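You operate a simulated robot arm through the tools that you are given. There is no shell and no other tool. Be economical: measure what you need, move in short steps, check, and stop when the job is done.

Carry out the task below with a simulated robot arm. There is one attempt and no reset: what you move stays moved.

TASK
Put the filler tin on the tape roll. Then take the tape measure and put it on the yellow levelling block on the glue end of the long bench.
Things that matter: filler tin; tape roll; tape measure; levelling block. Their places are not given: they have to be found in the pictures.

It is judged by the outcome, as a careful person would: the job done as asked, and still so three seconds after it is handed in. It fails if anything else is knocked over, pushed out of place, dropped, spilled or broken.

THE ROBOT
A 7-joint arm with a two-finger parallel gripper, fixed in place. Base frame: the origin is at the foot of the arm, x ahead of it, y to its left, z up; the work surface is at about z = 900. Lengths are in mm, angles in degrees, forces in N, time in s.
With the tool pointing down near the work surface it reaches from about 300 to 680 mm from the base axis. Its first joint turns from -66.0 to 66.0 degrees. Payload 1.57 kg.
Tool frame: the origin (TCP) lies between the finger pads and is the grasp point; the fingertips stand 30 mm ahead of it; z points along the fingers, y is the line along which they close. The gripper opens to 110 mm. The fingers are 24 mm wide and 12 mm thick; the gripper's body (48 by 112 mm) begins 78 mm behind the TCP.
Orientation is that of the tool frame in the base frame, as a unit quaternion [w, x, y, z]. With the fingers straight down and closing along the base's y, the tool's x points along the base's -x, its y along +y and its z along -z.

THE INTERFACE
- The arm moves only by the tool nudge_tool. Its argument "commands" is a list of rows, each a list of 6 numbers: the shift along the base's x, y, z in mm, then the turn, a rotation vector about the base's x, y, z in degrees. In form: [[tx, ty, tz, wx, wy, wz], ...]. A call has 1 to 12 rows; each row shifts and turns the commanded pose from where the row before left it. "grip" is the closure in counts, from 0 (fully open) to 255 (shut), set as the call begins (left out, the last holds). A row lasts 0.2 s, in which the tool goes at most 50 mm and 8.6 degrees; a call with a longer step from one row to the next is refused whole, and so is a gripper value outside its range. A pose out of reach is approached as far as the arm can. The call stops where the force on the tool passes 40 N (or 10 N more than at its start, if that is more) or the arm is blocked; 0.2 s more then pass. The fingers move at their own pace (about 108 mm/s each) and stop on an object; they squeeze with about 29 N. The grip force told is the motor's: it shows also when the fingers shut on nothing. Time passes only in rows, and 0.2 s behind the last, so rows that do not move let the fingers close. It gives the time, the measured TCP pose, the force on the tool (base axes), the opening and the grip force at its end, in the units of the frame above (readings bear some noise).
- Cameras (640 x 400 px; columns grow to the right, rows downward): "scene" is fixed at [176.9, -397.5, 1399.9]; the picture's right is [0.73, -0.69, 0.00], its down [-0.46, -0.49, -0.74] and it looks along [0.51, 0.54, -0.68] (base axes); focal length 304 px, centre (320, 200). "wrist" rides on the gripper at [-36, 0, -80] in the tool frame; the picture's right is [0.00, -1.00, 0.00], its down [0.97, 0.00, -0.24] and it looks along [0.24, 0.00, 0.97] (tool axes); focal length 218 px, centre (320, 200).
- get_image(camera): a new picture of that camera. No time passes.
- locate(camera, pixels): there is no depth. For up to 12 entries [column, row, z] of the newest picture of that camera ("zoom" is the newest enlarged one), the place [x, y] in the base frame at which the ray of that pixel passes the height z, good to about 2 mm, but the place of the scene camera against the robot may be out by one fixed shift of up to 18 mm in any direction. No time passes.
- enlarge(camera, box): a new picture of the part [left, top, right, bottom] of that camera's present view, enlarged. No time passes.
- close_job(): hands the job in; it is judged then, once.

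Work in short steps. Measure before you move; look again where a grasp or a placing could have gone wrong, and mend it. You have 80 turns and 54 pictures in all, the two below and enlarged ones among them. Open the gripper and draw the arm clear of the work before you hand the job in, unless the task says otherwise; then end with one line.

The tools are called after "Emit:" by a JSON object that holds its "op" and its "data". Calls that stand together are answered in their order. nudge_tool: Moves the arm, as the interface text tells. Its arguments: {"type":"object","properties":{"commands":{"type":"array","items":{"type":"array","items":{"type":"number"}}},"grip":{"type":"number"}},"required":["commands"]} The other tools are called the same way: get_image (camera) takes a picture; locate (camera, pixels) gives the place at which the rays of pixels pass given heights; enlarge (camera, box) takes an enlarged picture of a part of a camera's view; close_job () hands the job in.

At the start:

```text
t: 0.0
tcp_pos: [443.3, 65.3, 1135.6]
orientation: [0.0, 0.0, 1.0, 0.0]
wrist_force: [-0.7, 0.0, -0.1]
width: 109.7
finger_force: 0.0
```

scene: 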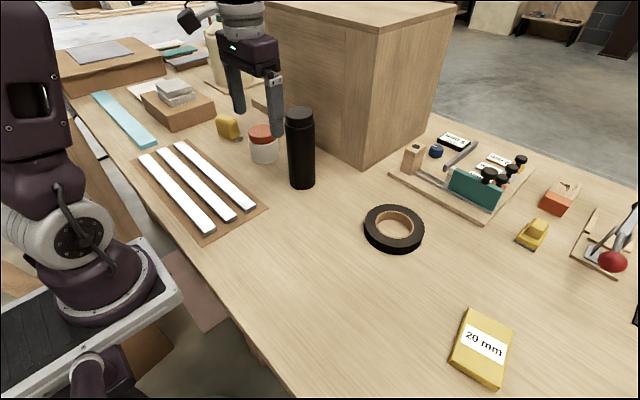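
wrist: 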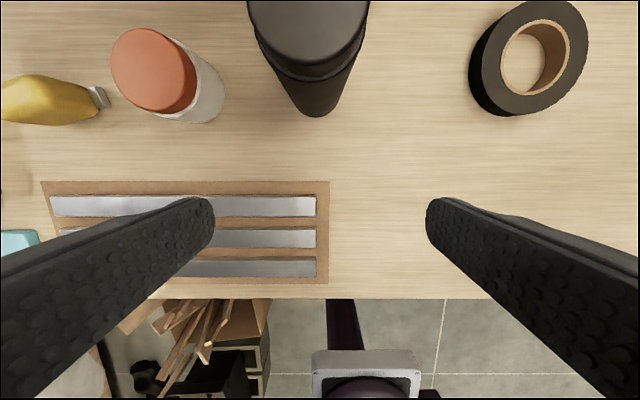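

I'll enlarge several parts of the scene to identify the items.

Emit:
{"op": "enlarge", "data": {"camera": "scene", "box": [50, 20, 330, 200]}}

Emit:
{"op": "enlarge", "data": {"camera": "scene", "box": [380, 110, 640, 280]}}

Emit:
{"op": "enlarge", "data": {"camera": "wrist", "box": [0, 0, 320, 200]}}

```text
2.22 times, centred on (190, 110) of scene
```

zoom: 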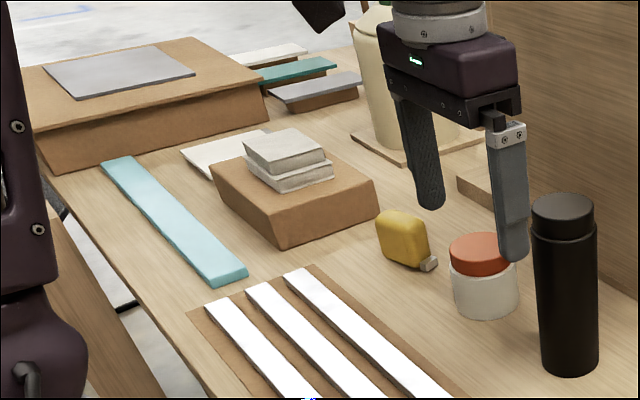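

```text
2.35 times, centred on (510, 195) of scene
```

zoom: 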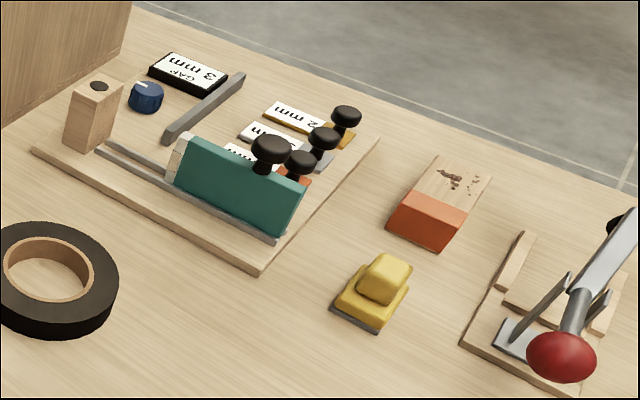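

```text
2.00 times, centred on (160, 100) of wrist
```

zoom: 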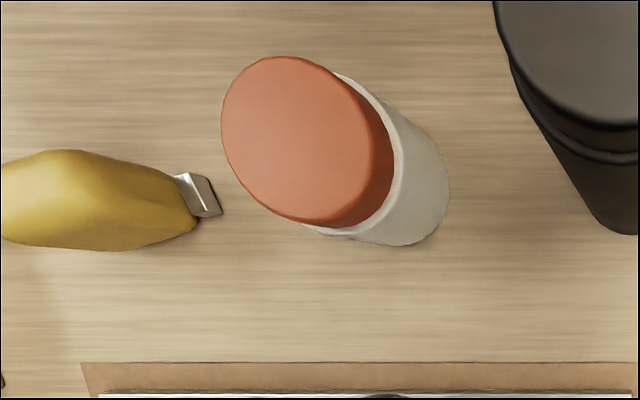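

I'll locate the candidates roughly, then look around with the wrist camera to find the glue end.

Emit:
{"op": "locate", "data": {"camera": "scene", "pixels": [[483, 345, 920], [393, 228, 915], [264, 150, 930], [228, 127, 930], [300, 150, 960], [533, 233, 910], [220, 50, 950], [178, 108, 930], [120, 118, 905], [560, 200, 910], [395, 228, 900]]}}

Emit:
{"op": "locate", "data": {"camera": "wrist", "pixels": [[153, 70, 960], [528, 60, 920], [48, 100, 930], [308, 30, 1030]]}}

Emit:
{"op": "enlarge", "data": {"camera": "scene", "box": [40, 0, 280, 150]}}

Emit:
{"op": "enlarge", "data": {"camera": "scene", "box": [400, 260, 600, 400]}}

```text
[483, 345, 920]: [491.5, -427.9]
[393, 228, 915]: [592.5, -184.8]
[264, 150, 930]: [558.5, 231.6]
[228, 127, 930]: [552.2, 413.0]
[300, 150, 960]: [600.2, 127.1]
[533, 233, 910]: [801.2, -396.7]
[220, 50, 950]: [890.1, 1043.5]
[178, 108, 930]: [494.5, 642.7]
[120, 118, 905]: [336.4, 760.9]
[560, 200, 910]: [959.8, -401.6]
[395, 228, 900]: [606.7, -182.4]
```

```text
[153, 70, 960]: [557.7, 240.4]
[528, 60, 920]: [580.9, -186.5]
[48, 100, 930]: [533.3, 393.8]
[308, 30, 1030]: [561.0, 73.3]
```

```text
2.67 times, centred on (160, 75) of scene
```

zoom: 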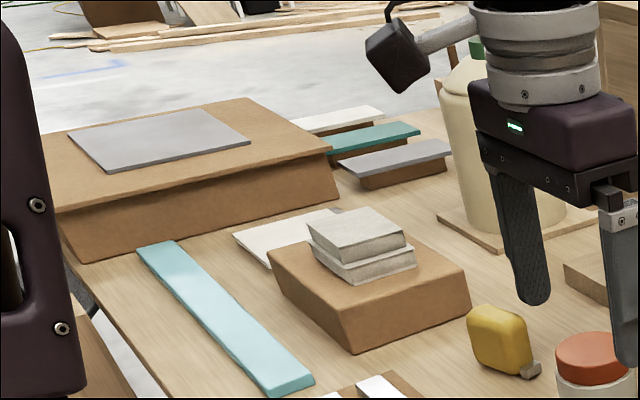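

```text
2.86 times, centred on (500, 330) of scene
```

zoom: 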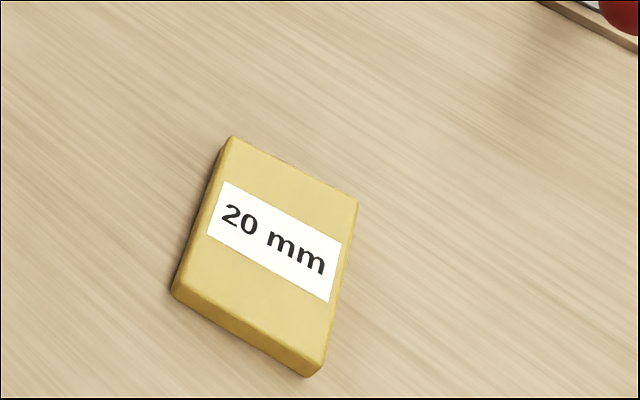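

The block lettered "20 mm" is on the right; there may be another hidden at the left behind the arm. I'll shift the arm left and up to look.

Emit:
{"op": "nudge_tool", "data": {"commands": [[-20, 40, 10, 0, 0, 0], [-20, 40, 10, 0, 0, 0], [-10, 45, 5, 0, 0, 0], [0, 45, 0, 0, 0, 0], [0, 45, 0, 0, 0, 0], [0, 45, 0, 0, 0, 0]]}}

Emit:
{"op": "get_image", "data": {"camera": "wrist"}}

Emit:
{"op": "get_image", "data": {"camera": "scene"}}

```text
t: 1.4
tcp_pos: [395.5, 325.9, 1159.7]
orientation: [0.0, 0.0, 1.0, -0.001]
wrist_force: [-0.1, 0.1, -0.2]
width: 109.9
finger_force: 0.1
```

```text
46 pictures are left
```

wrist: 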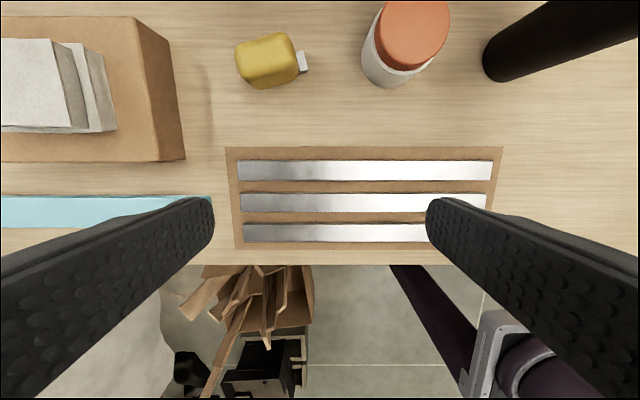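

```text
45 pictures are left
```

scene: 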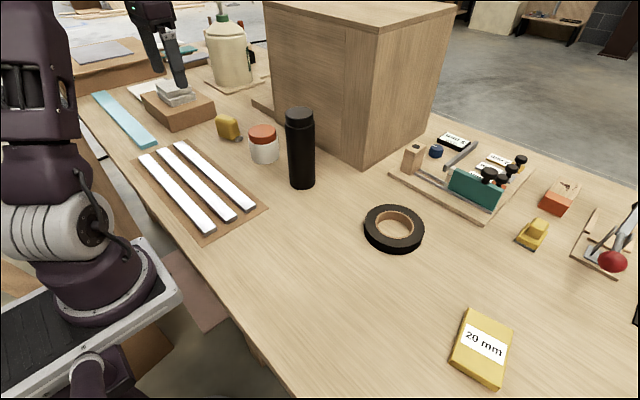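

A glue jug stands at the left end (scene 230,50), so I'll tilt the tool to look forward there, behind the cabinet.

Emit:
{"op": "nudge_tool", "data": {"commands": [[-10, 0, 15, 0, -8.5, 0], [-10, 0, 15, 0, -8.5, 0], [-10, 0, 10, 0, -8.5, 0], [-10, 0, 10, 0, -8.5, 0], [0, 0, 10, 0, -8.5, 0]]}}

Emit:
{"op": "get_image", "data": {"camera": "wrist"}}

```text
t: 2.6
tcp_pos: [353.2, 324.7, 1221.1]
orientation: [0.363, 0.0, 0.932, 0.0]
wrist_force: [0.7, -0.4, -0.1]
width: 110.1
finger_force: 0.1
```

```text
44 pictures are left
```

wrist: 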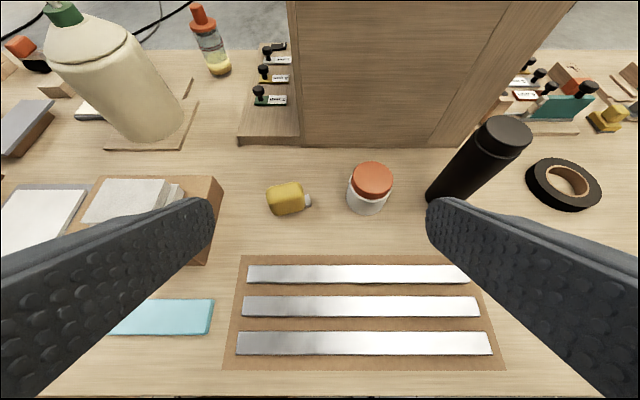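

No yellow block visible near the jug yet. I'll turn the camera further left and view that end.

Emit:
{"op": "nudge_tool", "data": {"commands": [[0, 20, 0, 0, 0, 8.5], [0, 20, 0, 0, 0, 8.5], [0, 20, 0, 0, 0, 8.5], [0, 20, 0, 0, 0, 8.5], [0, 0, 0, 0, 0, 8.5], [0, 0, 0, 0, 0, 8.5]]}}

Emit:
{"op": "get_image", "data": {"camera": "wrist"}}

Emit:
{"op": "get_image", "data": {"camera": "scene"}}

```text
t: 4.0
tcp_pos: [354.3, 404.2, 1219.1]
orientation: [0.327, -0.402, 0.841, 0.158]
wrist_force: [0.1, -0.6, 0.3]
width: 110.1
finger_force: 0.0
```

```text
43 pictures are left
```

wrist: 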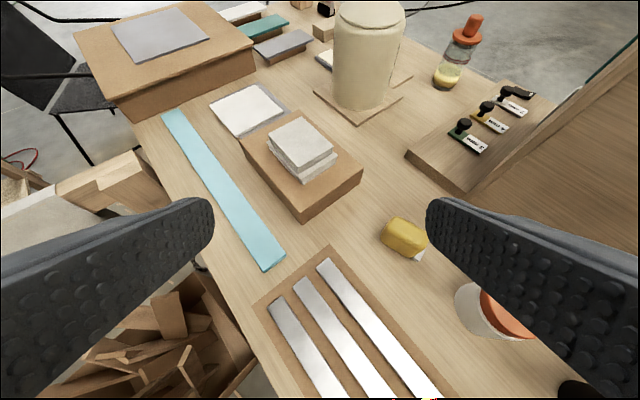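

```text
42 pictures are left
```

scene: 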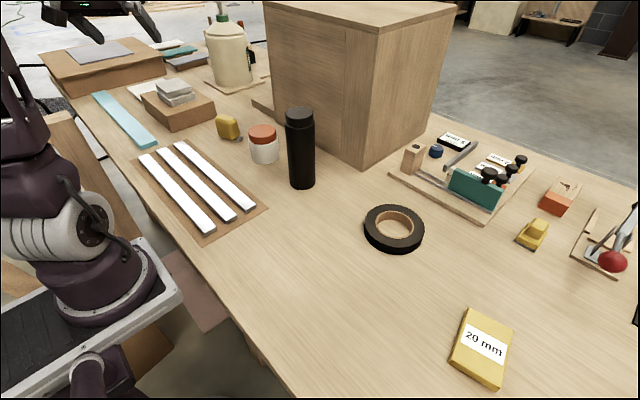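

No yellow block at the left end. Now turn back and look at the right end.

Emit:
{"op": "nudge_tool", "data": {"commands": [[0, -45, 0, 0, 0, -8.5], [0, -45, 0, 0, 0, -8.5], [0, -45, 0, 0, 0, -8.5], [10, -45, 0, 0, 0, -8.5], [10, -45, 0, 0, 0, -8.5], [10, -45, 0, 0, 0, -8.5], [10, -45, 0, 0, 0, -8.5], [0, -45, 0, 0, 0, -8.5], [0, -45, 0, 0, 0, -8.5], [0, -45, 0, 0, 0, -8.5]]}}

Emit:
{"op": "get_image", "data": {"camera": "wrist"}}

```text
t: 6.2
tcp_pos: [394.5, -46.0, 1220.6]
orientation: [0.346, 0.275, 0.891, -0.107]
wrist_force: [-0.4, -0.5, 0.2]
width: 110.1
finger_force: 0.1
```

```text
41 pictures are left
```

wrist: 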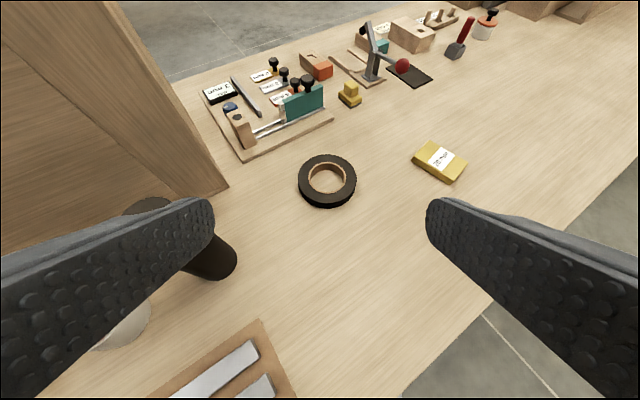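

The bench goes on to the right with more things (wrist 485,25). I'll look further there.

Emit:
{"op": "nudge_tool", "data": {"commands": [[0, -45, 0, 0, 0, -8.5], [0, -45, 0, 0, 0, -8.5], [0, -45, 0, 0, 0, -8.5], [0, -45, 0, 0, 0, 0]]}}

Emit:
{"op": "get_image", "data": {"camera": "wrist"}}

Emit:
{"op": "enlarge", "data": {"camera": "wrist", "box": [200, 0, 520, 200]}}

```text
t: 7.2
tcp_pos: [392.7, -225.2, 1219.7]
orientation: [0.315, 0.462, 0.809, -0.18]
wrist_force: [-0.5, 0.3, -0.3]
width: 110.0
finger_force: 0.0
```

```text
40 pictures are left
```

wrist: 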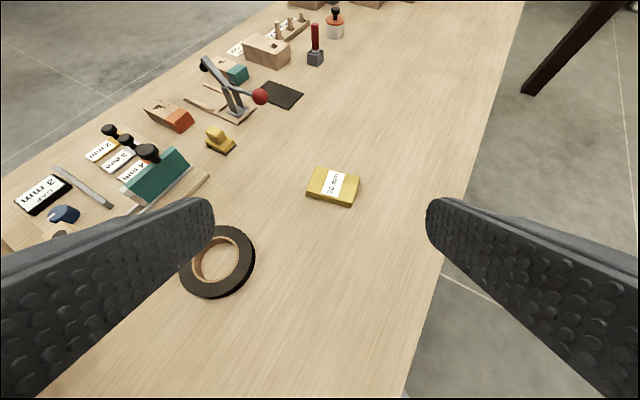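

```text
2.00 times, centred on (360, 100) of wrist
```

zoom: 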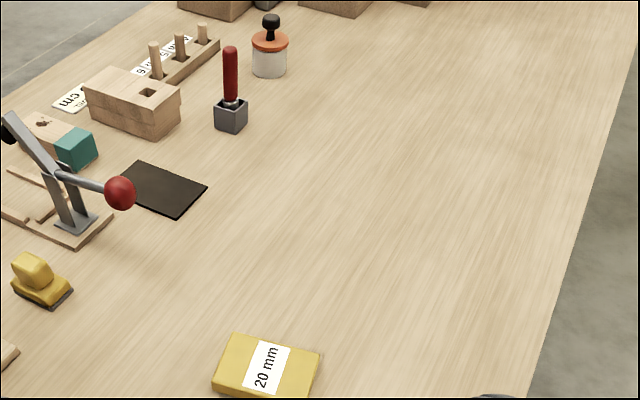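

Only one yellow levelling block (20 mm), with the glue pot and brush at that right-hand end; that's the target. Now straighten the tool and go over to the filler tin to measure it.

Emit:
{"op": "nudge_tool", "data": {"commands": [[0, 40, 0, 0, 0, 8.5], [0, 40, 0, 0, 0, 8.5], [0, 40, 0, 0, 0, 8.5], [0, 40, 0, 0, 0, 8.5], [0, 40, 0, 0, 0, 8.5], [0, 40, 0, 0, 0, 8.5], [0, 40, 0, 0, 0, 8.5], [10, 40, 0, 0, 8.5, 0], [20, 40, -10, 0, 8.5, 0], [20, 40, -20, 0, 8.5, 0], [20, 35, -20, 0, 8.5, 0], [20, 30, -20, 0, 8.5, 0]]}}

Emit:
{"op": "get_image", "data": {"camera": "wrist"}}

```text
t: 9.8
tcp_pos: [484.5, 237.6, 1149.5]
orientation: [-0.002, 0.0, 1.0, -0.001]
wrist_force: [1.7, 0.6, -0.8]
width: 110.2
finger_force: 0.0
```

```text
38 pictures are left
```

wrist: 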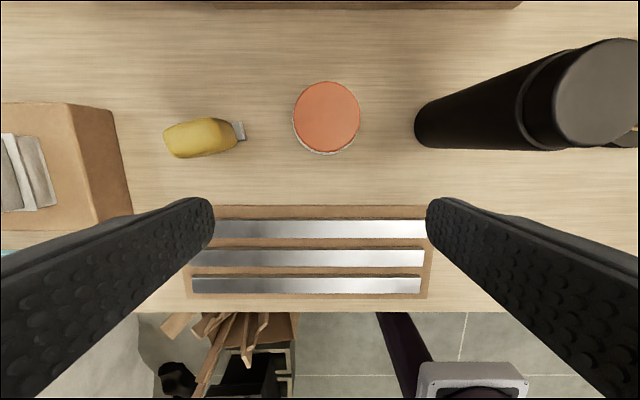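

Now I triangulate: tin lid centre at (326,116), lid edges, tape measure outline, bottle base.

Emit:
{"op": "locate", "data": {"camera": "wrist", "pixels": [[326, 116, 960], [326, 116, 970], [326, 116, 980], [293, 116, 970], [360, 116, 970], [326, 154, 900], [415, 123, 900], [163, 138, 920], [245, 130, 910], [200, 156, 920], [198, 119, 920]]}}

Emit:
{"op": "enlarge", "data": {"camera": "wrist", "box": [140, 60, 440, 200]}}

```text
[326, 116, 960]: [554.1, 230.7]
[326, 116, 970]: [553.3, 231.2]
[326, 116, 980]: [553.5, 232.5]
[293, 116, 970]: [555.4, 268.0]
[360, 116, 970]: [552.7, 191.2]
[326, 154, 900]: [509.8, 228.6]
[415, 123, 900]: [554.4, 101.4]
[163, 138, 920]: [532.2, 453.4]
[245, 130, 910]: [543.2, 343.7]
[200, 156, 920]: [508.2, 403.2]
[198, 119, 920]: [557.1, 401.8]
```

```text
2.13 times, centred on (290, 130) of wrist
```

zoom: 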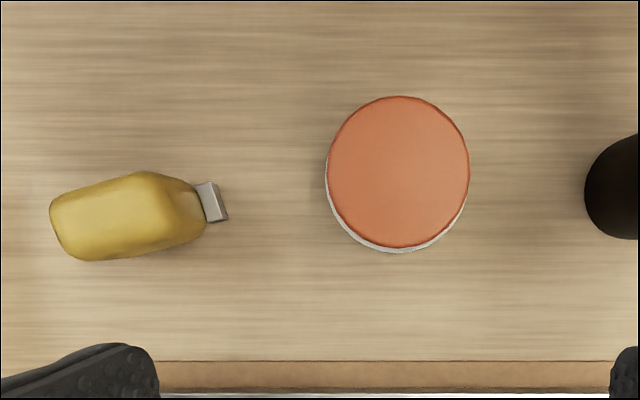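

Tin centre ≈ (553.5, 231), diameter ≈ 77, height ≈ 70. Moving above it, then a check image.

Emit:
{"op": "nudge_tool", "data": {"commands": [[35, -3.3, -30, 0, 0, 0], [34, -3.3, -30, 0, 0, 0], [0, 0, -30, 0, 0, 0], [0, 0, 0, 0, 0, 0]], "grip": 0}}

Emit:
{"op": "get_image", "data": {"camera": "wrist"}}

Emit:
{"op": "get_image", "data": {"camera": "scene"}}

```text
t: 10.8
tcp_pos: [552.7, 232.9, 1060.4]
orientation: [0.0, 0.0, 1.0, 0.0]
wrist_force: [0.1, 0.0, -0.1]
width: 109.9
finger_force: 0.1
```

```text
36 pictures are left
```

wrist: 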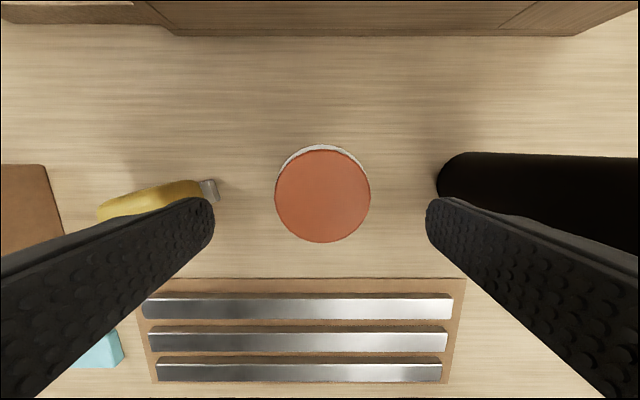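

```text
35 pictures are left
```

scene: 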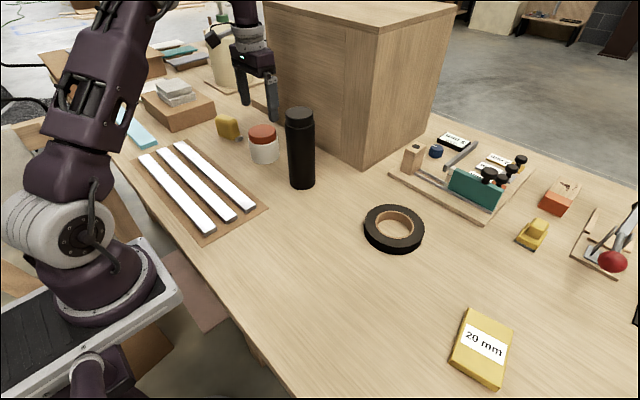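

Emit:
{"op": "locate", "data": {"camera": "wrist", "pixels": [[322, 196, 965], [322, 196, 975], [275, 196, 970], [371, 196, 970], [322, 151, 970], [322, 242, 970], [438, 185, 900], [322, 145, 948]]}}

```text
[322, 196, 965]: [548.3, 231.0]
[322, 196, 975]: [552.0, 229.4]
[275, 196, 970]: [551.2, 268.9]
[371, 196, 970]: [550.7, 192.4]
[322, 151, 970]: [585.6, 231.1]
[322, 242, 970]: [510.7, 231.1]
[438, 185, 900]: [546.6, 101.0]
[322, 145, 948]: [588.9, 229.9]
```

Tin centre ≈ (551.5, 231), top ≈ 973. Descend to z 940 and close.

Emit:
{"op": "nudge_tool", "data": {"commands": [[-0.5, -2, -30, 0, 0, 0], [0, 0, -30, 0, 0, 0], [0, 0, -30, 0, 0, 0], [0, 0, -20, 0, 0, 0], [0, 0, -10, 0, 0, 0], [0, 0, 0, 0, 0, 0]]}}

Emit:
{"op": "nudge_tool", "data": {"commands": [[0, 0, 0, 0, 0, 0], [0, 0, 0, 0, 0, 0], [0, 0, 0, 0, 0, 0]], "grip": 255}}

```text
t: 12.2
tcp_pos: [552.3, 231.0, 940.6]
orientation: [0.0, 0.0, 1.0, 0.0]
wrist_force: [0.0, 0.1, 0.6]
width: 109.8
finger_force: 0.0
```

```text
t: 13.0
tcp_pos: [552.5, 229.5, 940.3]
orientation: [0.0, 0.0, 1.0, 0.001]
wrist_force: [0.0, -0.5, -0.3]
width: 79.4
finger_force: 29.1
```

Gripped at 79.4 mm. Lift straight up and draw back to go round in front of the bottle.

Emit:
{"op": "nudge_tool", "data": {"commands": [[0, 0, 20, 0, 0, 0], [0, 0, 30, 0, 0, 0], [0, 0, 40, 0, 0, 0], [0, 0, 40, 0, 0, 0], [-30, 0, 40, 0, 0, 0], [-40, 0, 40, 0, 0, 0], [-40, -10, 0, 0, 0, 0], [-20, -30, 0, 0, 0, 0], [0, -40, 0, 0, 0, 0], [0, -40, 0, 0, 0, 0]]}}

Emit:
{"op": "get_image", "data": {"camera": "scene"}}

```text
refused: row 6 steps farther than a row can; nothing moved
```

```text
34 pictures are left
```

scene: 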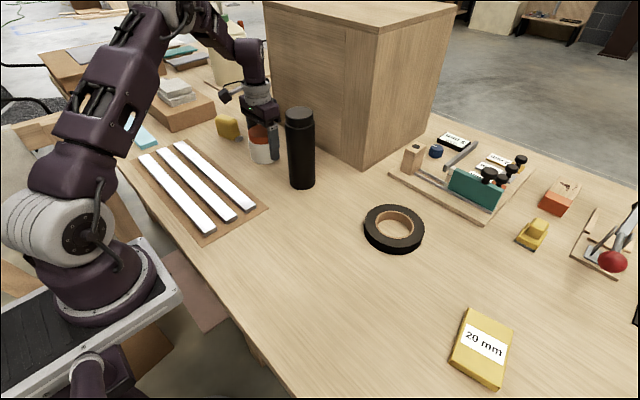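

One row was too long; same route with smaller steps.

Emit:
{"op": "nudge_tool", "data": {"commands": [[0, 0, 20, 0, 0, 0], [0, 0, 30, 0, 0, 0], [0, 0, 40, 0, 0, 0], [0, 0, 40, 0, 0, 0], [-25, 0, 30, 0, 0, 0], [-30, 0, 30, 0, 0, 0], [-30, 0, 20, 0, 0, 0], [-25, -30, 0, 0, 0, 0], [-15, -40, 0, 0, 0, 0], [0, -40, 0, 0, 0, 0], [0, -40, 0, 0, 0, 0]]}}

Emit:
{"op": "get_image", "data": {"camera": "scene"}}

```text
t: 15.4
tcp_pos: [427.9, 78.8, 1150.2]
orientation: [0.0, 0.0, 1.0, 0.0]
wrist_force: [-0.6, 0.5, -2.2]
width: 72.6
finger_force: 29.4
```

```text
33 pictures are left
```

scene: 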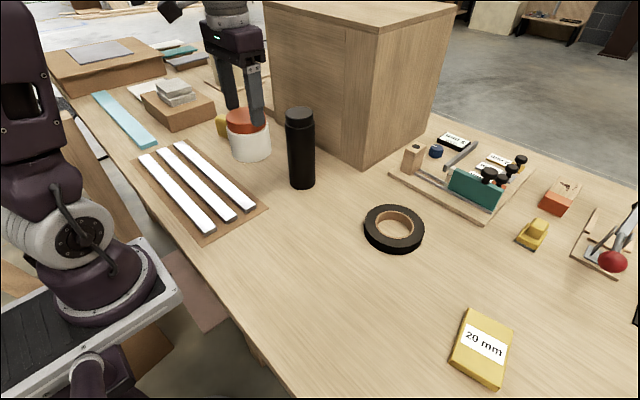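

Width fell from 79.4 to 72.6: the tin may have slid. I'll look closer.

Emit:
{"op": "enlarge", "data": {"camera": "scene", "box": [190, 20, 310, 180]}}

Emit:
{"op": "get_image", "data": {"camera": "wrist"}}

```text
2.50 times, centred on (250, 100) of scene
```

zoom: 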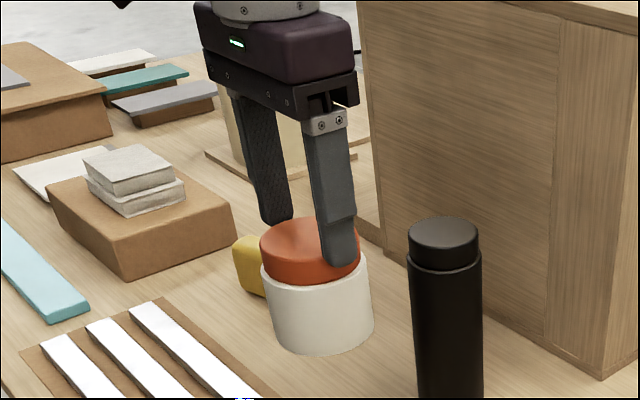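

```text
31 pictures are left
```

wrist: 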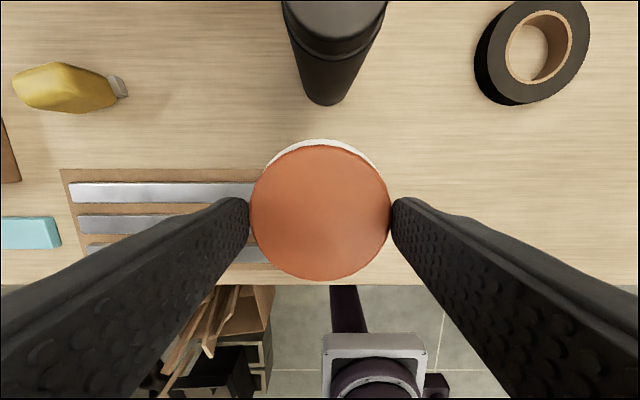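

The tin slid down and is now held by the lid at the fingertips. I'll wait briefly and see whether it still slides.

Emit:
{"op": "nudge_tool", "data": {"commands": [[0, 0, -5, 0, 0, 0], [0, 0, -5, 0, 0, 0], [0, 0, 0, 0, 0, 0]]}}

Emit:
{"op": "enlarge", "data": {"camera": "scene", "box": [190, 20, 310, 180]}}

Emit:
{"op": "locate", "data": {"camera": "wrist", "pixels": [[250, 285, 900], [400, 286, 900], [330, 100, 900], [258, 180, 910], [258, 260, 910], [532, 47, 920], [532, 47, 930], [475, 60, 900], [590, 35, 925]]}}

```text
t: 16.2
tcp_pos: [428.2, 79.9, 1139.6]
orientation: [0.0, 0.0, 1.0, 0.001]
wrist_force: [-0.2, -0.4, -2.7]
width: 72.9
finger_force: 29.2
```

```text
2.50 times, centred on (250, 100) of scene
```

zoom: 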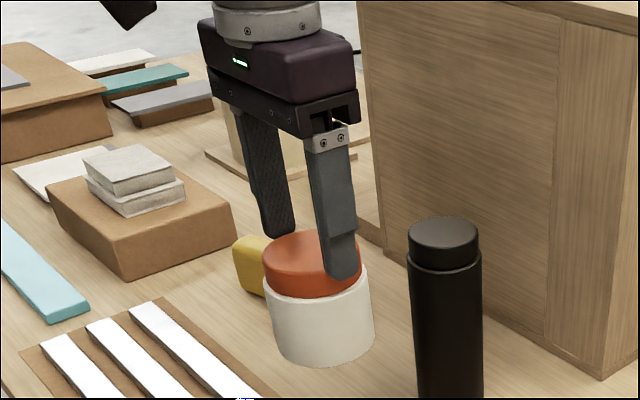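

```text
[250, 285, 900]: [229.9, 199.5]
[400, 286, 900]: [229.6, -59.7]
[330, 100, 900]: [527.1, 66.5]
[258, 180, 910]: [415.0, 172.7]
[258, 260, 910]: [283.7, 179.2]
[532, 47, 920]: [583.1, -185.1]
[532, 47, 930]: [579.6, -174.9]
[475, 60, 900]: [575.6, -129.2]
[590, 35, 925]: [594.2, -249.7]
```

It's stable on the lid. Carry gently to near the tape roll for measuring.

Emit:
{"op": "nudge_tool", "data": {"commands": [[0, -15, 0, 0, 0, 0], [0, -25, 0, 0, 0, 0], [0, -25, 0, 0, 0, 0], [0, -25, 0, 0, 0, 0], [0, -25, 0, 0, 0, 0], [0, -25, 0, 0, 0, 0], [0, -25, 0, 0, 0, 0], [5, -25, 0, 0, 0, 0], [10, -25, 0, 0, 0, 0], [15, -25, 0, 0, 0, 0], [15, -15, 0, 0, 0, 0], [5, -10, 0, 0, 0, 0]]}}

Emit:
{"op": "get_image", "data": {"camera": "wrist"}}

Emit:
{"op": "enlarge", "data": {"camera": "scene", "box": [280, 40, 480, 260]}}

```text
t: 18.8
tcp_pos: [478.2, -183.9, 1141.1]
orientation: [0.0, 0.0, 1.0, 0.0]
wrist_force: [-0.3, -0.2, -3.0]
width: 72.7
finger_force: 28.9
```

```text
29 pictures are left
```

wrist: 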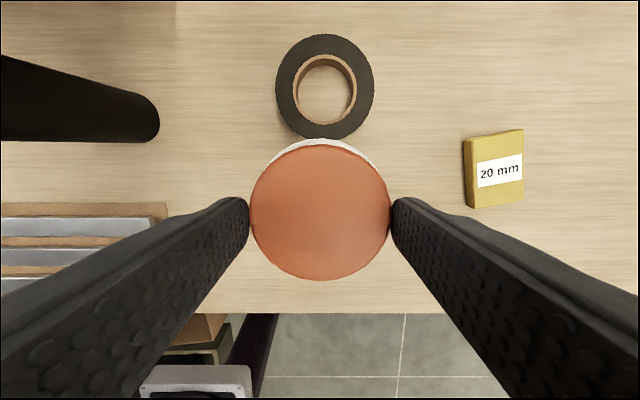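

```text
1.82 times, centred on (380, 150) of scene
```

zoom: 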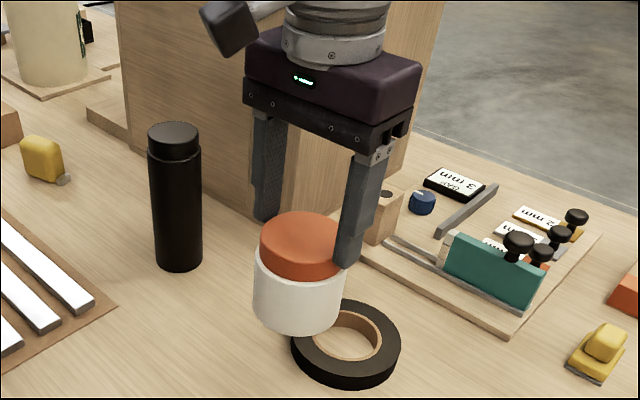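

Emit:
{"op": "locate", "data": {"camera": "wrist", "pixels": [[276, 84, 925], [375, 84, 925], [325, 34, 925], [325, 138, 900], [325, 57, 925], [325, 122, 900], [293, 88, 925], [356, 88, 925], [464, 175, 920], [523, 165, 920], [500, 207, 920], [495, 132, 920]]}}

Emit:
{"op": "enlarge", "data": {"camera": "wrist", "box": [250, 20, 410, 150]}}

```text
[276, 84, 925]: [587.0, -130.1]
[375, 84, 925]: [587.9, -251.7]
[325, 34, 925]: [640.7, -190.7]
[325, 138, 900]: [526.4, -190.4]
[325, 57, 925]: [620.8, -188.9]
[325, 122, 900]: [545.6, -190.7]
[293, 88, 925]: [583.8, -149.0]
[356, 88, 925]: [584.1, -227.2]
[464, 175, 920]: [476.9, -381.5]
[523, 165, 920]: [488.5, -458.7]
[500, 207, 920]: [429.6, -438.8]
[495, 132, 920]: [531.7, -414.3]
```

```text
3.08 times, centred on (330, 85) of wrist
```

zoom: 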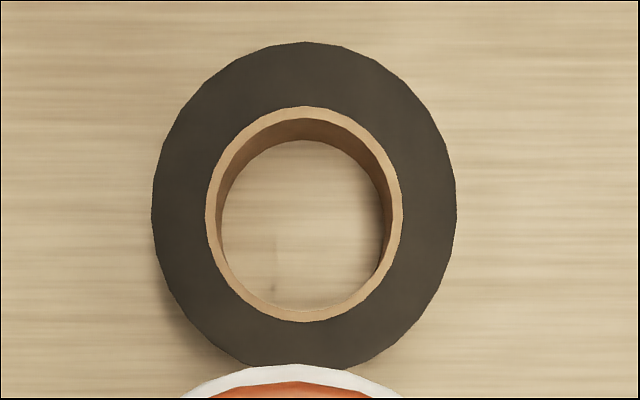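

Roll: centre ≈ (581.5, −190), top ≈ 925, outer radius 60, hole radius ≈ 36. Tin is held ~10 mm deep by its lid, centred on the TCP. Moving slowly over the roll.

Emit:
{"op": "nudge_tool", "data": {"commands": [[10, -2, 0, 0, 0, 0], [20, -2, 0, 0, 0, 0], [20, -2, 0, 0, 0, 0], [20, 0, -10, 0, 0, 0], [20, 0, -20, 0, 0, 0], [10, 0, -20, 0, 0, 0], [2, 0, -20, 0, 0, 0], [0, 0, -15, 0, 0, 0], [0, 0, -10, 0, 0, 0], [0, 0, 0, 0, 0, 0]]}}

Emit:
{"op": "get_image", "data": {"camera": "wrist"}}

Emit:
{"op": "enlarge", "data": {"camera": "scene", "box": [300, 80, 500, 270]}}

```text
t: 21.0
tcp_pos: [578.9, -189.5, 1042.6]
orientation: [0.0, 0.0, 1.0, 0.0]
wrist_force: [0.0, -0.2, -3.1]
width: 73.0
finger_force: 29.2
```

```text
26 pictures are left
```

wrist: 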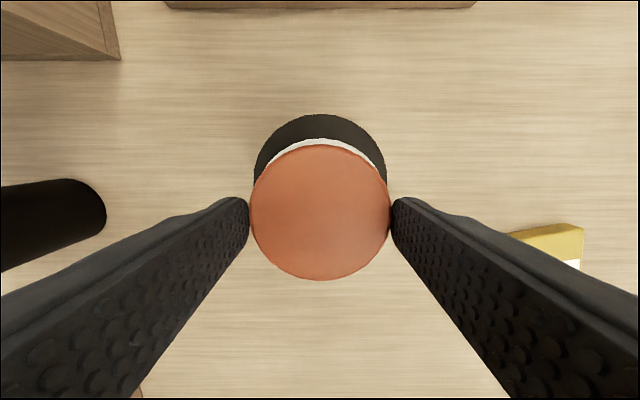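

```text
2.11 times, centred on (400, 175) of scene
```

zoom: 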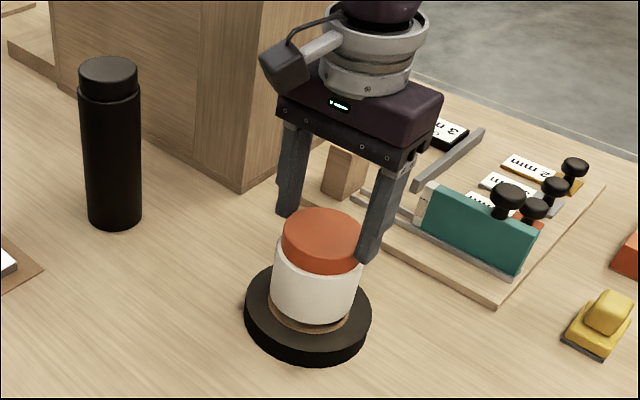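

Roll's far edge re-measures at x ≈ 641, so alignment is good (add 1 mm in x). Lower gently until contact.

Emit:
{"op": "nudge_tool", "data": {"commands": [[1, -0.5, -4, 0, 0, 0], [0, 0, -4, 0, 0, 0], [0, 0, -4, 0, 0, 0], [0, 0, -3, 0, 0, 0], [0, 0, -2, 0, 0, 0], [0, 0, 0, 0, 0, 0]]}}

Emit:
{"op": "enlarge", "data": {"camera": "scene", "box": [320, 120, 460, 260]}}

```text
t: 22.4
tcp_pos: [580.7, -191.1, 1030.3]
orientation: [0.002, -0.001, 1.0, -0.001]
wrist_force: [0.6, -0.4, 24.2]
width: 72.6
finger_force: 28.6
```

```text
2.86 times, centred on (390, 190) of scene
```

zoom: 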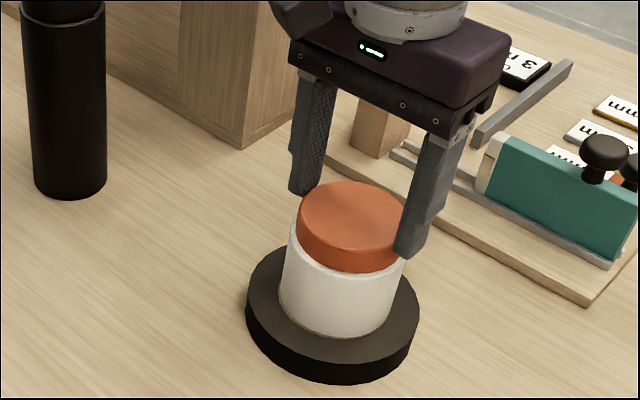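

Contact made at z 1030 (24 N), tin sitting on the roll. Ease up 2 mm, then open.

Emit:
{"op": "nudge_tool", "data": {"commands": [[0, 0, 1, 0, 0, 0], [0, 0, 0, 0, 0, 0]]}}

Emit:
{"op": "nudge_tool", "data": {"commands": [[0, 0, 0, 0, 0, 0], [0, 0, 0, 0, 0, 0], [0, 0, 0, 0, 0, 0]], "grip": 0}}

Emit:
{"op": "enlarge", "data": {"camera": "scene", "box": [320, 120, 460, 260]}}

```text
t: 23.0
tcp_pos: [579.9, -189.4, 1028.3]
orientation: [0.0, 0.0, 1.0, -0.001]
wrist_force: [6.0, -2.2, 16.9]
width: 72.6
finger_force: 29.4
```

```text
t: 23.8
tcp_pos: [580.6, -190.4, 1028.9]
orientation: [0.0, -0.001, 1.0, 0.0]
wrist_force: [0.2, 0.6, -0.6]
width: 110.0
finger_force: 0.2
```

```text
2.86 times, centred on (390, 190) of scene
```

zoom: 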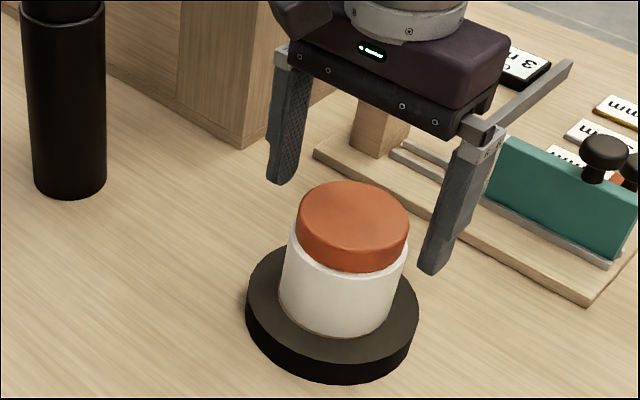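

Tin stands on the roll. Raise, withdraw, and go toward the tape measure.

Emit:
{"op": "nudge_tool", "data": {"commands": [[0, 0, 30, 0, 0, 0], [0, 0, 40, 0, 0, 0], [0, 0, 40, 0, 0, 0], [-40, 0, 10, 0, 0, 0], [-45, 20, 0, 0, 0, 0], [-45, 20, 0, 0, 0, 0], [-20, 45, 0, 0, 0, 0], [0, 49, 0, 0, 0, 0], [0, 49, 0, 0, 0, 0], [0, 49, 0, 0, 0, 0], [0, 49, 0, 0, 0, 0], [0, 49, 0, 0, 0, 0]]}}

Emit:
{"op": "nudge_tool", "data": {"commands": [[0, 40, 0, 0, 0, 8.5], [0, 40, 0, 0, 0, 8.5], [0, 40, 0, 0, 0, 8.5], [0, 40, 0, 0, 0, 8.5], [0, 40, 0, 0, 0, 8.5], [10, 20, 0, 0, 0, 8.5], [20, 0, 0, 0, 0, 8.5], [20, 0, 0, 0, 0, 8.5], [20, 0, 0, 0, 0, 8.5], [20, 0, 0, 0, 0, 8.5], [10, 0, 0, 0, 0, 5], [0, 0, 0, 0, 0, 0]]}}

Emit:
{"op": "get_image", "data": {"camera": "wrist"}}

Emit:
{"op": "get_image", "data": {"camera": "scene"}}

```text
t: 26.4
tcp_pos: [430.1, 139.0, 1150.1]
orientation: [0.001, 0.001, 1.0, -0.001]
wrist_force: [-0.3, 0.2, -0.1]
width: 109.8
finger_force: 0.1
```

```text
t: 29.0
tcp_pos: [502.9, 355.4, 1144.3]
orientation: [0.0, -0.704, 0.71, -0.004]
wrist_force: [0.6, 0.3, 0.5]
width: 110.2
finger_force: 0.0
out of reach, approached as far as the arm can: row 9, 10, 11
```

```text
22 pictures are left
```

wrist: 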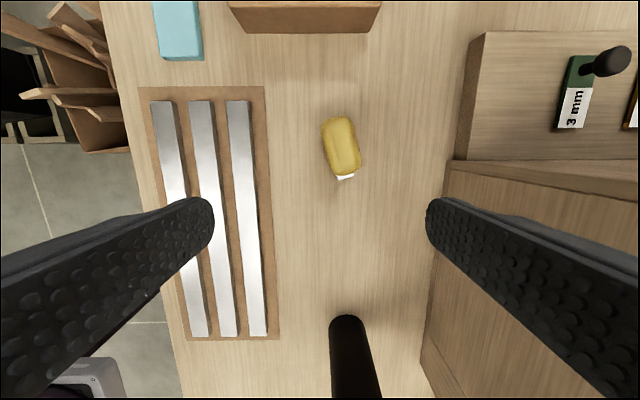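

```text
21 pictures are left
```

scene: 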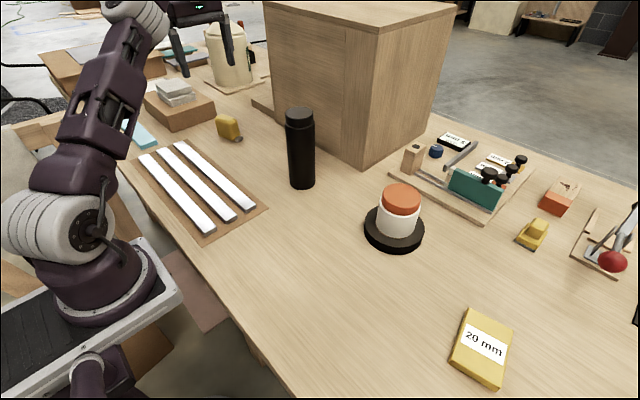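

Emit:
{"op": "enlarge", "data": {"camera": "wrist", "box": [290, 90, 390, 200]}}

Emit:
{"op": "locate", "data": {"camera": "wrist", "pixels": [[341, 145, 920], [341, 145, 950], [321, 128, 930], [362, 165, 930], [338, 116, 940], [345, 180, 905], [270, 150, 905], [305, 33, 900], [460, 160, 900]]}}

Emit:
{"op": "enlarge", "data": {"camera": "scene", "box": [190, 90, 270, 150]}}

```text
3.64 times, centred on (340, 145) of wrist
```

zoom: 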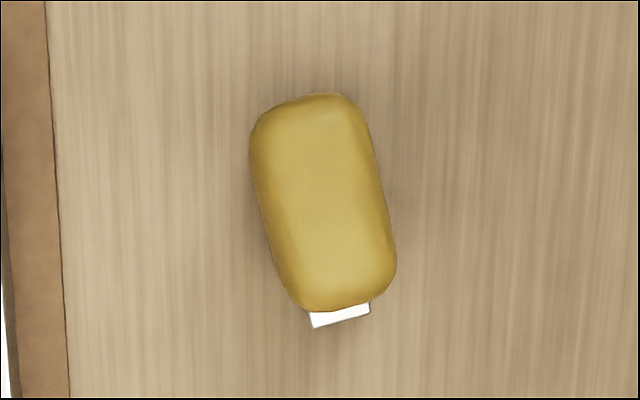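

```text
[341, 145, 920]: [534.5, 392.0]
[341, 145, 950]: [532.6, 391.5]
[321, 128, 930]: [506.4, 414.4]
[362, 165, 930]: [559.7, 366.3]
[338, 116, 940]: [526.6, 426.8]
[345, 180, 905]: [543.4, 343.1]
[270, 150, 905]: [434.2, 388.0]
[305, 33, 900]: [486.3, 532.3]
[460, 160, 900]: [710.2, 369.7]
```

```text
6.67 times, centred on (230, 120) of scene
```

zoom: 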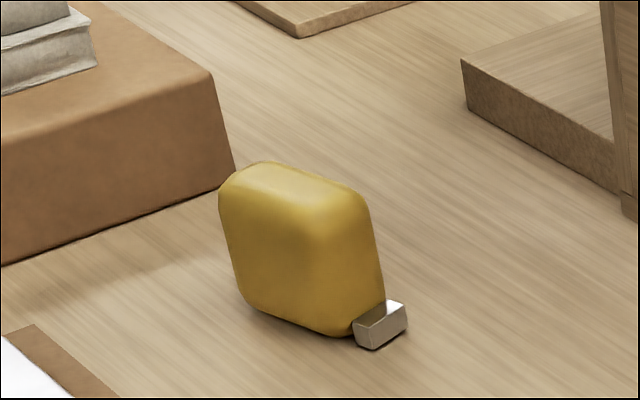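

Tape measure: centre ≈ (533.5, 392), axis 9° off base y, ~43 thick, ~60 tall. Turn +9° and come down above it, then correct.

Emit:
{"op": "nudge_tool", "data": {"commands": [[0, 0, -40, 0, 0, 4.5], [0, 0, -40, 0, 0, 4.5], [10, 15, -30, 0, 0, 0], [10, 15, 0, 0, 0, 0], [0, 0, 0, 0, 0, 0]]}}

```text
t: 30.2
tcp_pos: [522.0, 387.7, 1034.8]
orientation: [-0.001, 0.76, -0.65, 0.001]
wrist_force: [0.2, 0.9, 0.3]
width: 110.0
finger_force: 0.1
```

Emit:
{"op": "nudge_tool", "data": {"commands": [[11.5, 4.3, -15, 0, 0, 0], [0, 0, 0, 0, 0, 0]]}}

Emit:
{"op": "get_image", "data": {"camera": "wrist"}}

```text
t: 30.8
tcp_pos: [530.6, 390.2, 1023.4]
orientation: [0.001, 0.762, -0.647, 0.0]
wrist_force: [0.0, 0.3, -0.4]
width: 110.1
finger_force: 0.0
out of reach, approached as far as the arm can: row 1
```

```text
18 pictures are left
```

wrist: 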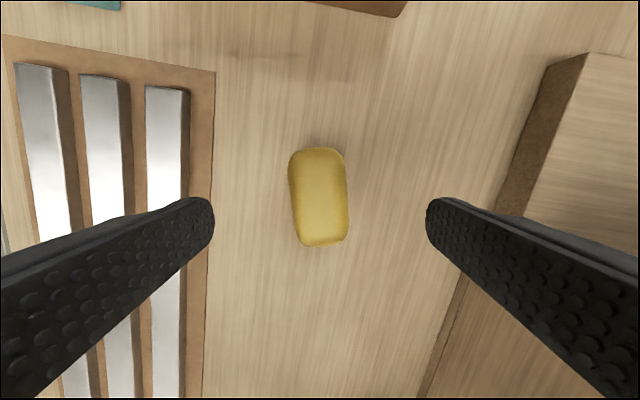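

Emit:
{"op": "locate", "data": {"camera": "wrist", "pixels": [[319, 197, 930], [319, 197, 945], [319, 147, 945], [319, 246, 945]]}}

Emit:
{"op": "nudge_tool", "data": {"commands": [[0, 0, -25, 0, 0, 0], [0, 0, -25, 0, 0, 0], [0, 0, 0, 0, 0, 0]]}}

```text
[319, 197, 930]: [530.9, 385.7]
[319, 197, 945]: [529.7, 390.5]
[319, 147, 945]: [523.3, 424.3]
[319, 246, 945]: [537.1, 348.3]
```

```text
t: 31.6
tcp_pos: [529.7, 391.9, 973.0]
orientation: [0.0, 0.76, -0.65, 0.0]
wrist_force: [-1.1, -0.5, 0.4]
width: 110.1
finger_force: 0.1
```

Descend to z 932 with tiny corrections, then close.

Emit:
{"op": "nudge_tool", "data": {"commands": [[1, -2, -20, 0, 0, 2], [0, 0, -15, 0, 0, 0], [0, 0, -6, 0, 0, 0], [0, 0, 0, 0, 0, 0]]}}

Emit:
{"op": "nudge_tool", "data": {"commands": [[0, 0, 0, 0, 0, 0], [0, 0, 0, 0, 0, 0], [0, 0, 0, 0, 0, 0], [0, 0, 0, 0, 0, 0]], "grip": 255}}

Emit:
{"op": "get_image", "data": {"camera": "wrist"}}

```text
t: 32.6
tcp_pos: [531.2, 389.0, 931.0]
orientation: [0.0, 0.771, -0.636, 0.0]
wrist_force: [0.1, 0.6, 0.0]
width: 109.9
finger_force: 0.0
```

```text
t: 33.6
tcp_pos: [531.0, 388.9, 930.7]
orientation: [0.0, 0.771, -0.637, 0.001]
wrist_force: [-1.0, -0.7, 0.7]
width: 40.1
finger_force: 28.9
```

```text
17 pictures are left
```

wrist: 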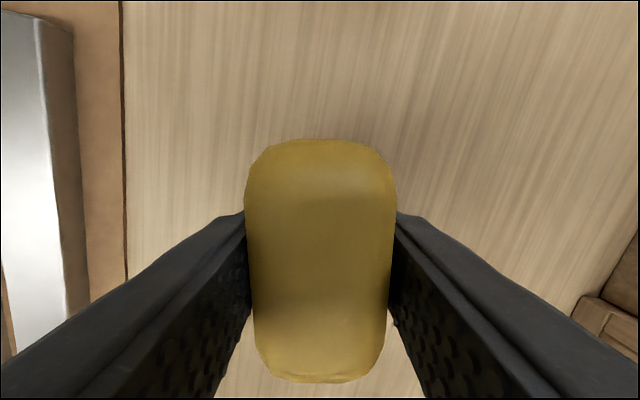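

Firm grip at 40 mm. Lift gently and check for slip.

Emit:
{"op": "nudge_tool", "data": {"commands": [[0, 0, 5, 0, 0, 0], [0, 0, 10, 0, 0, 0], [0, 0, 15, 0, 0, 0], [0, 0, 15, 0, 0, 0], [0, 0, 15, 0, 0, 0], [0, 0, 0, 0, 0, 0]]}}

Emit:
{"op": "enlarge", "data": {"camera": "scene", "box": [180, 50, 300, 150]}}

```text
t: 35.0
tcp_pos: [531.1, 389.1, 990.4]
orientation: [0.001, 0.772, -0.636, 0.0]
wrist_force: [0.0, 1.3, -2.6]
width: 39.8
finger_force: 28.9
```

```text
4.00 times, centred on (240, 100) of scene
```

zoom: 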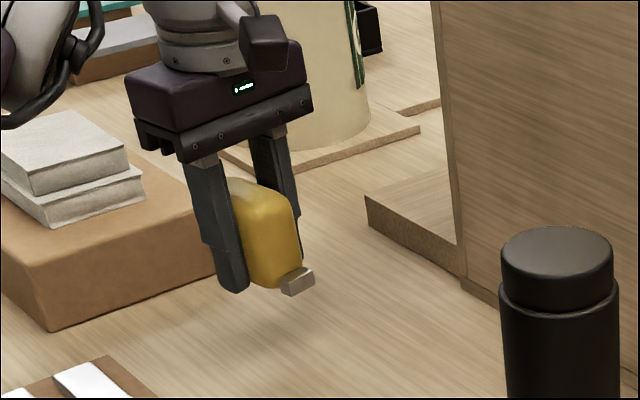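

Held firmly. Carry back and up, then across in front of the bottle, turning the tool about −85°.

Emit:
{"op": "nudge_tool", "data": {"commands": [[-15, 0, 15, 0, 0, 0], [-20, -10, 25, 0, 0, 0], [-25, -15, 25, 0, 0, 0], [-25, -20, 25, 0, 0, 0], [-25, -25, 25, 0, 0, 0], [-15, -35, 15, 0, 0, -8.5], [0, -38, 0, 0, 0, -8.5], [0, -38, 0, 0, 0, -8.5], [0, -38, 0, 0, 0, -8.5], [0, -38, 0, 0, 0, -8.5], [0, -38, 0, 0, 0, -8.5]]}}

Emit:
{"op": "nudge_tool", "data": {"commands": [[0, -38, 0, 0, 0, -8.5], [0, -38, 0, 0, 0, -8.5], [0, -38, 0, 0, 0, -8.5], [0, -38, 0, 0, 0, -8.5], [0, -38, 0, 0, 0, 0], [0, -38, 0, 0, 0, 0], [0, -38, 0, 0, 0, 0], [0, -38, 0, 0, 0, 0], [0, -38, 0, 0, 0, 0], [0, -38, 0, 0, 0, 0], [0, -10, 0, 0, 0, 0]]}}

Emit:
{"op": "get_image", "data": {"camera": "wrist"}}

Emit:
{"op": "get_image", "data": {"camera": "scene"}}

```text
t: 37.4
tcp_pos: [405.9, 93.8, 1120.4]
orientation: [0.0, -0.421, 0.907, 0.0]
wrist_force: [0.6, -0.7, -2.4]
width: 39.9
finger_force: 29.2
```

```text
t: 39.8
tcp_pos: [406.5, -298.5, 1121.8]
orientation: [0.001, -0.139, 0.99, 0.0]
wrist_force: [-0.1, -0.4, -3.2]
width: 39.7
finger_force: 29.0
```

```text
15 pictures are left
```

wrist: 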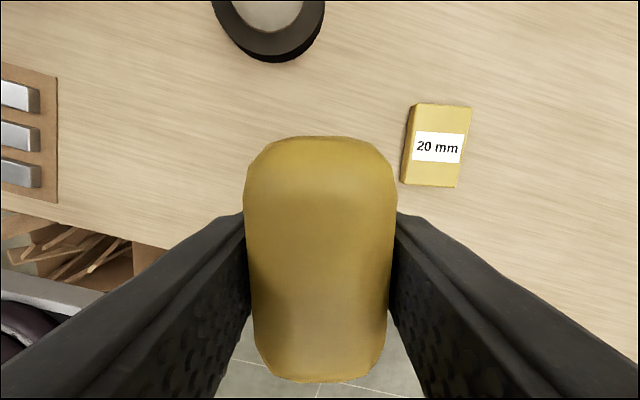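

```text
14 pictures are left
```

scene: 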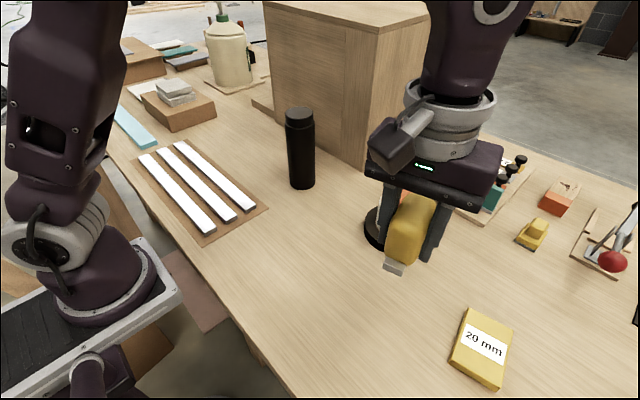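

Emit:
{"op": "enlarge", "data": {"camera": "wrist", "box": [380, 80, 500, 200]}}

```text
3.33 times, centred on (440, 140) of wrist
```

zoom: 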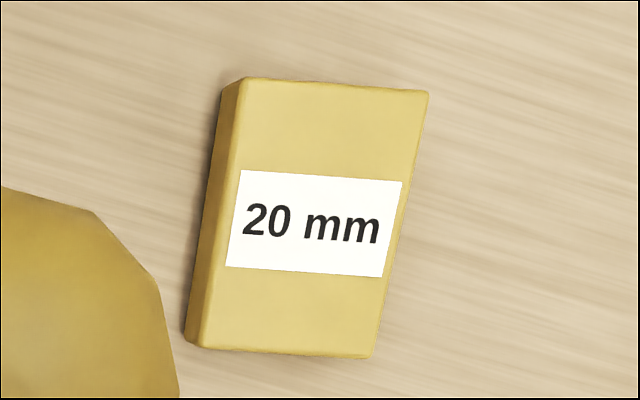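

Emit:
{"op": "locate", "data": {"camera": "zoom", "pixels": [[244, 79, 920], [429, 91, 920], [374, 357, 920], [200, 348, 920], [313, 222, 920]]}}

```text
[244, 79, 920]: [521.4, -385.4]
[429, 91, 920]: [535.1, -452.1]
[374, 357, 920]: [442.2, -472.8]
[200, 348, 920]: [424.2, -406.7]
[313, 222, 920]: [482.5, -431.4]
```

Block: centre ≈ (481, −429), long axis at 12.4°, 97×68. Turn −3.5°, come down to z 1040 and move above it.

Emit:
{"op": "nudge_tool", "data": {"commands": [[0, -10, -15, 0, 0, -3.5], [0, -20, -25, 0, 0, 0], [10, -25, -25, 0, 0, 0], [25, -25, -15, 0, 0, 0], [25, -25, 0, 0, 0, 0], [13, -18, 0, 0, 0, 0], [5, -7, 0, 0, 0, 0], [0, 0, 0, 0, 0, 0]]}}

Emit:
{"op": "get_image", "data": {"camera": "wrist"}}

Emit:
{"op": "get_image", "data": {"camera": "scene"}}

```text
t: 41.6
tcp_pos: [482.5, -420.4, 1038.3]
orientation: [-0.007, -0.122, 0.992, 0.003]
wrist_force: [0.1, 0.1, -1.5]
width: 39.7
finger_force: 29.3
out of reach, approached as far as the arm can: row 7
```

```text
12 pictures are left
```

wrist: 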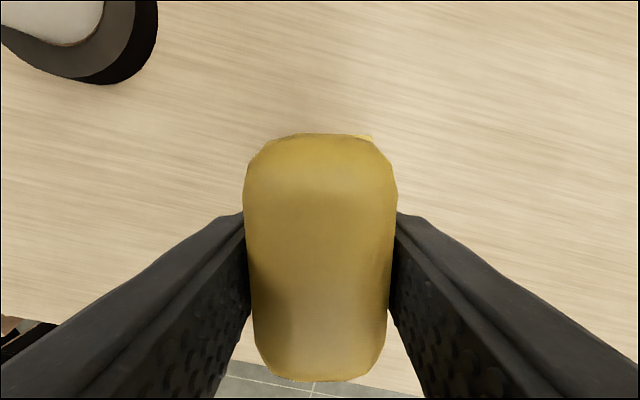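

```text
11 pictures are left
```

scene: 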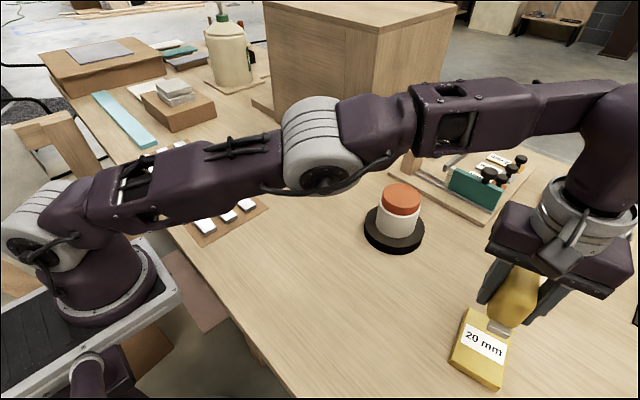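

Go down to z ≈ 985 where reach is better and correct xy.

Emit:
{"op": "nudge_tool", "data": {"commands": [[0, 0, -20, 0, 0, 0], [0, -2, -20, 0, 0, 0], [1, -3, -10, 0, 0, 0], [1, -3, -3, 0, 0, 0], [0, 0, 0, 0, 0, 0]]}}

Emit:
{"op": "enlarge", "data": {"camera": "scene", "box": [420, 200, 620, 400]}}

```text
t: 42.8
tcp_pos: [486.6, -434.1, 989.6]
orientation: [0.0, -0.109, 0.994, 0.0]
wrist_force: [0.0, -1.4, -2.5]
width: 39.8
finger_force: 29.2
```

```text
2.00 times, centred on (520, 300) of scene
```

zoom: 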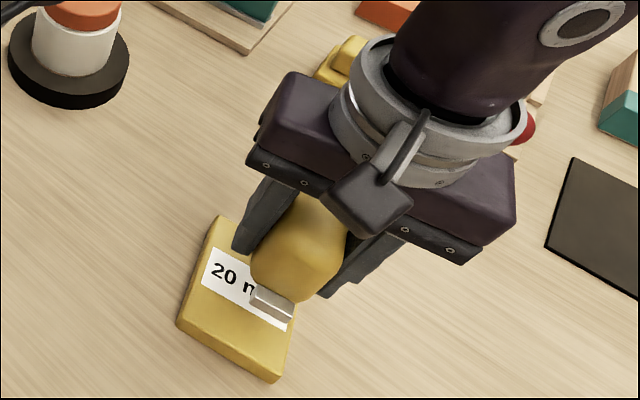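

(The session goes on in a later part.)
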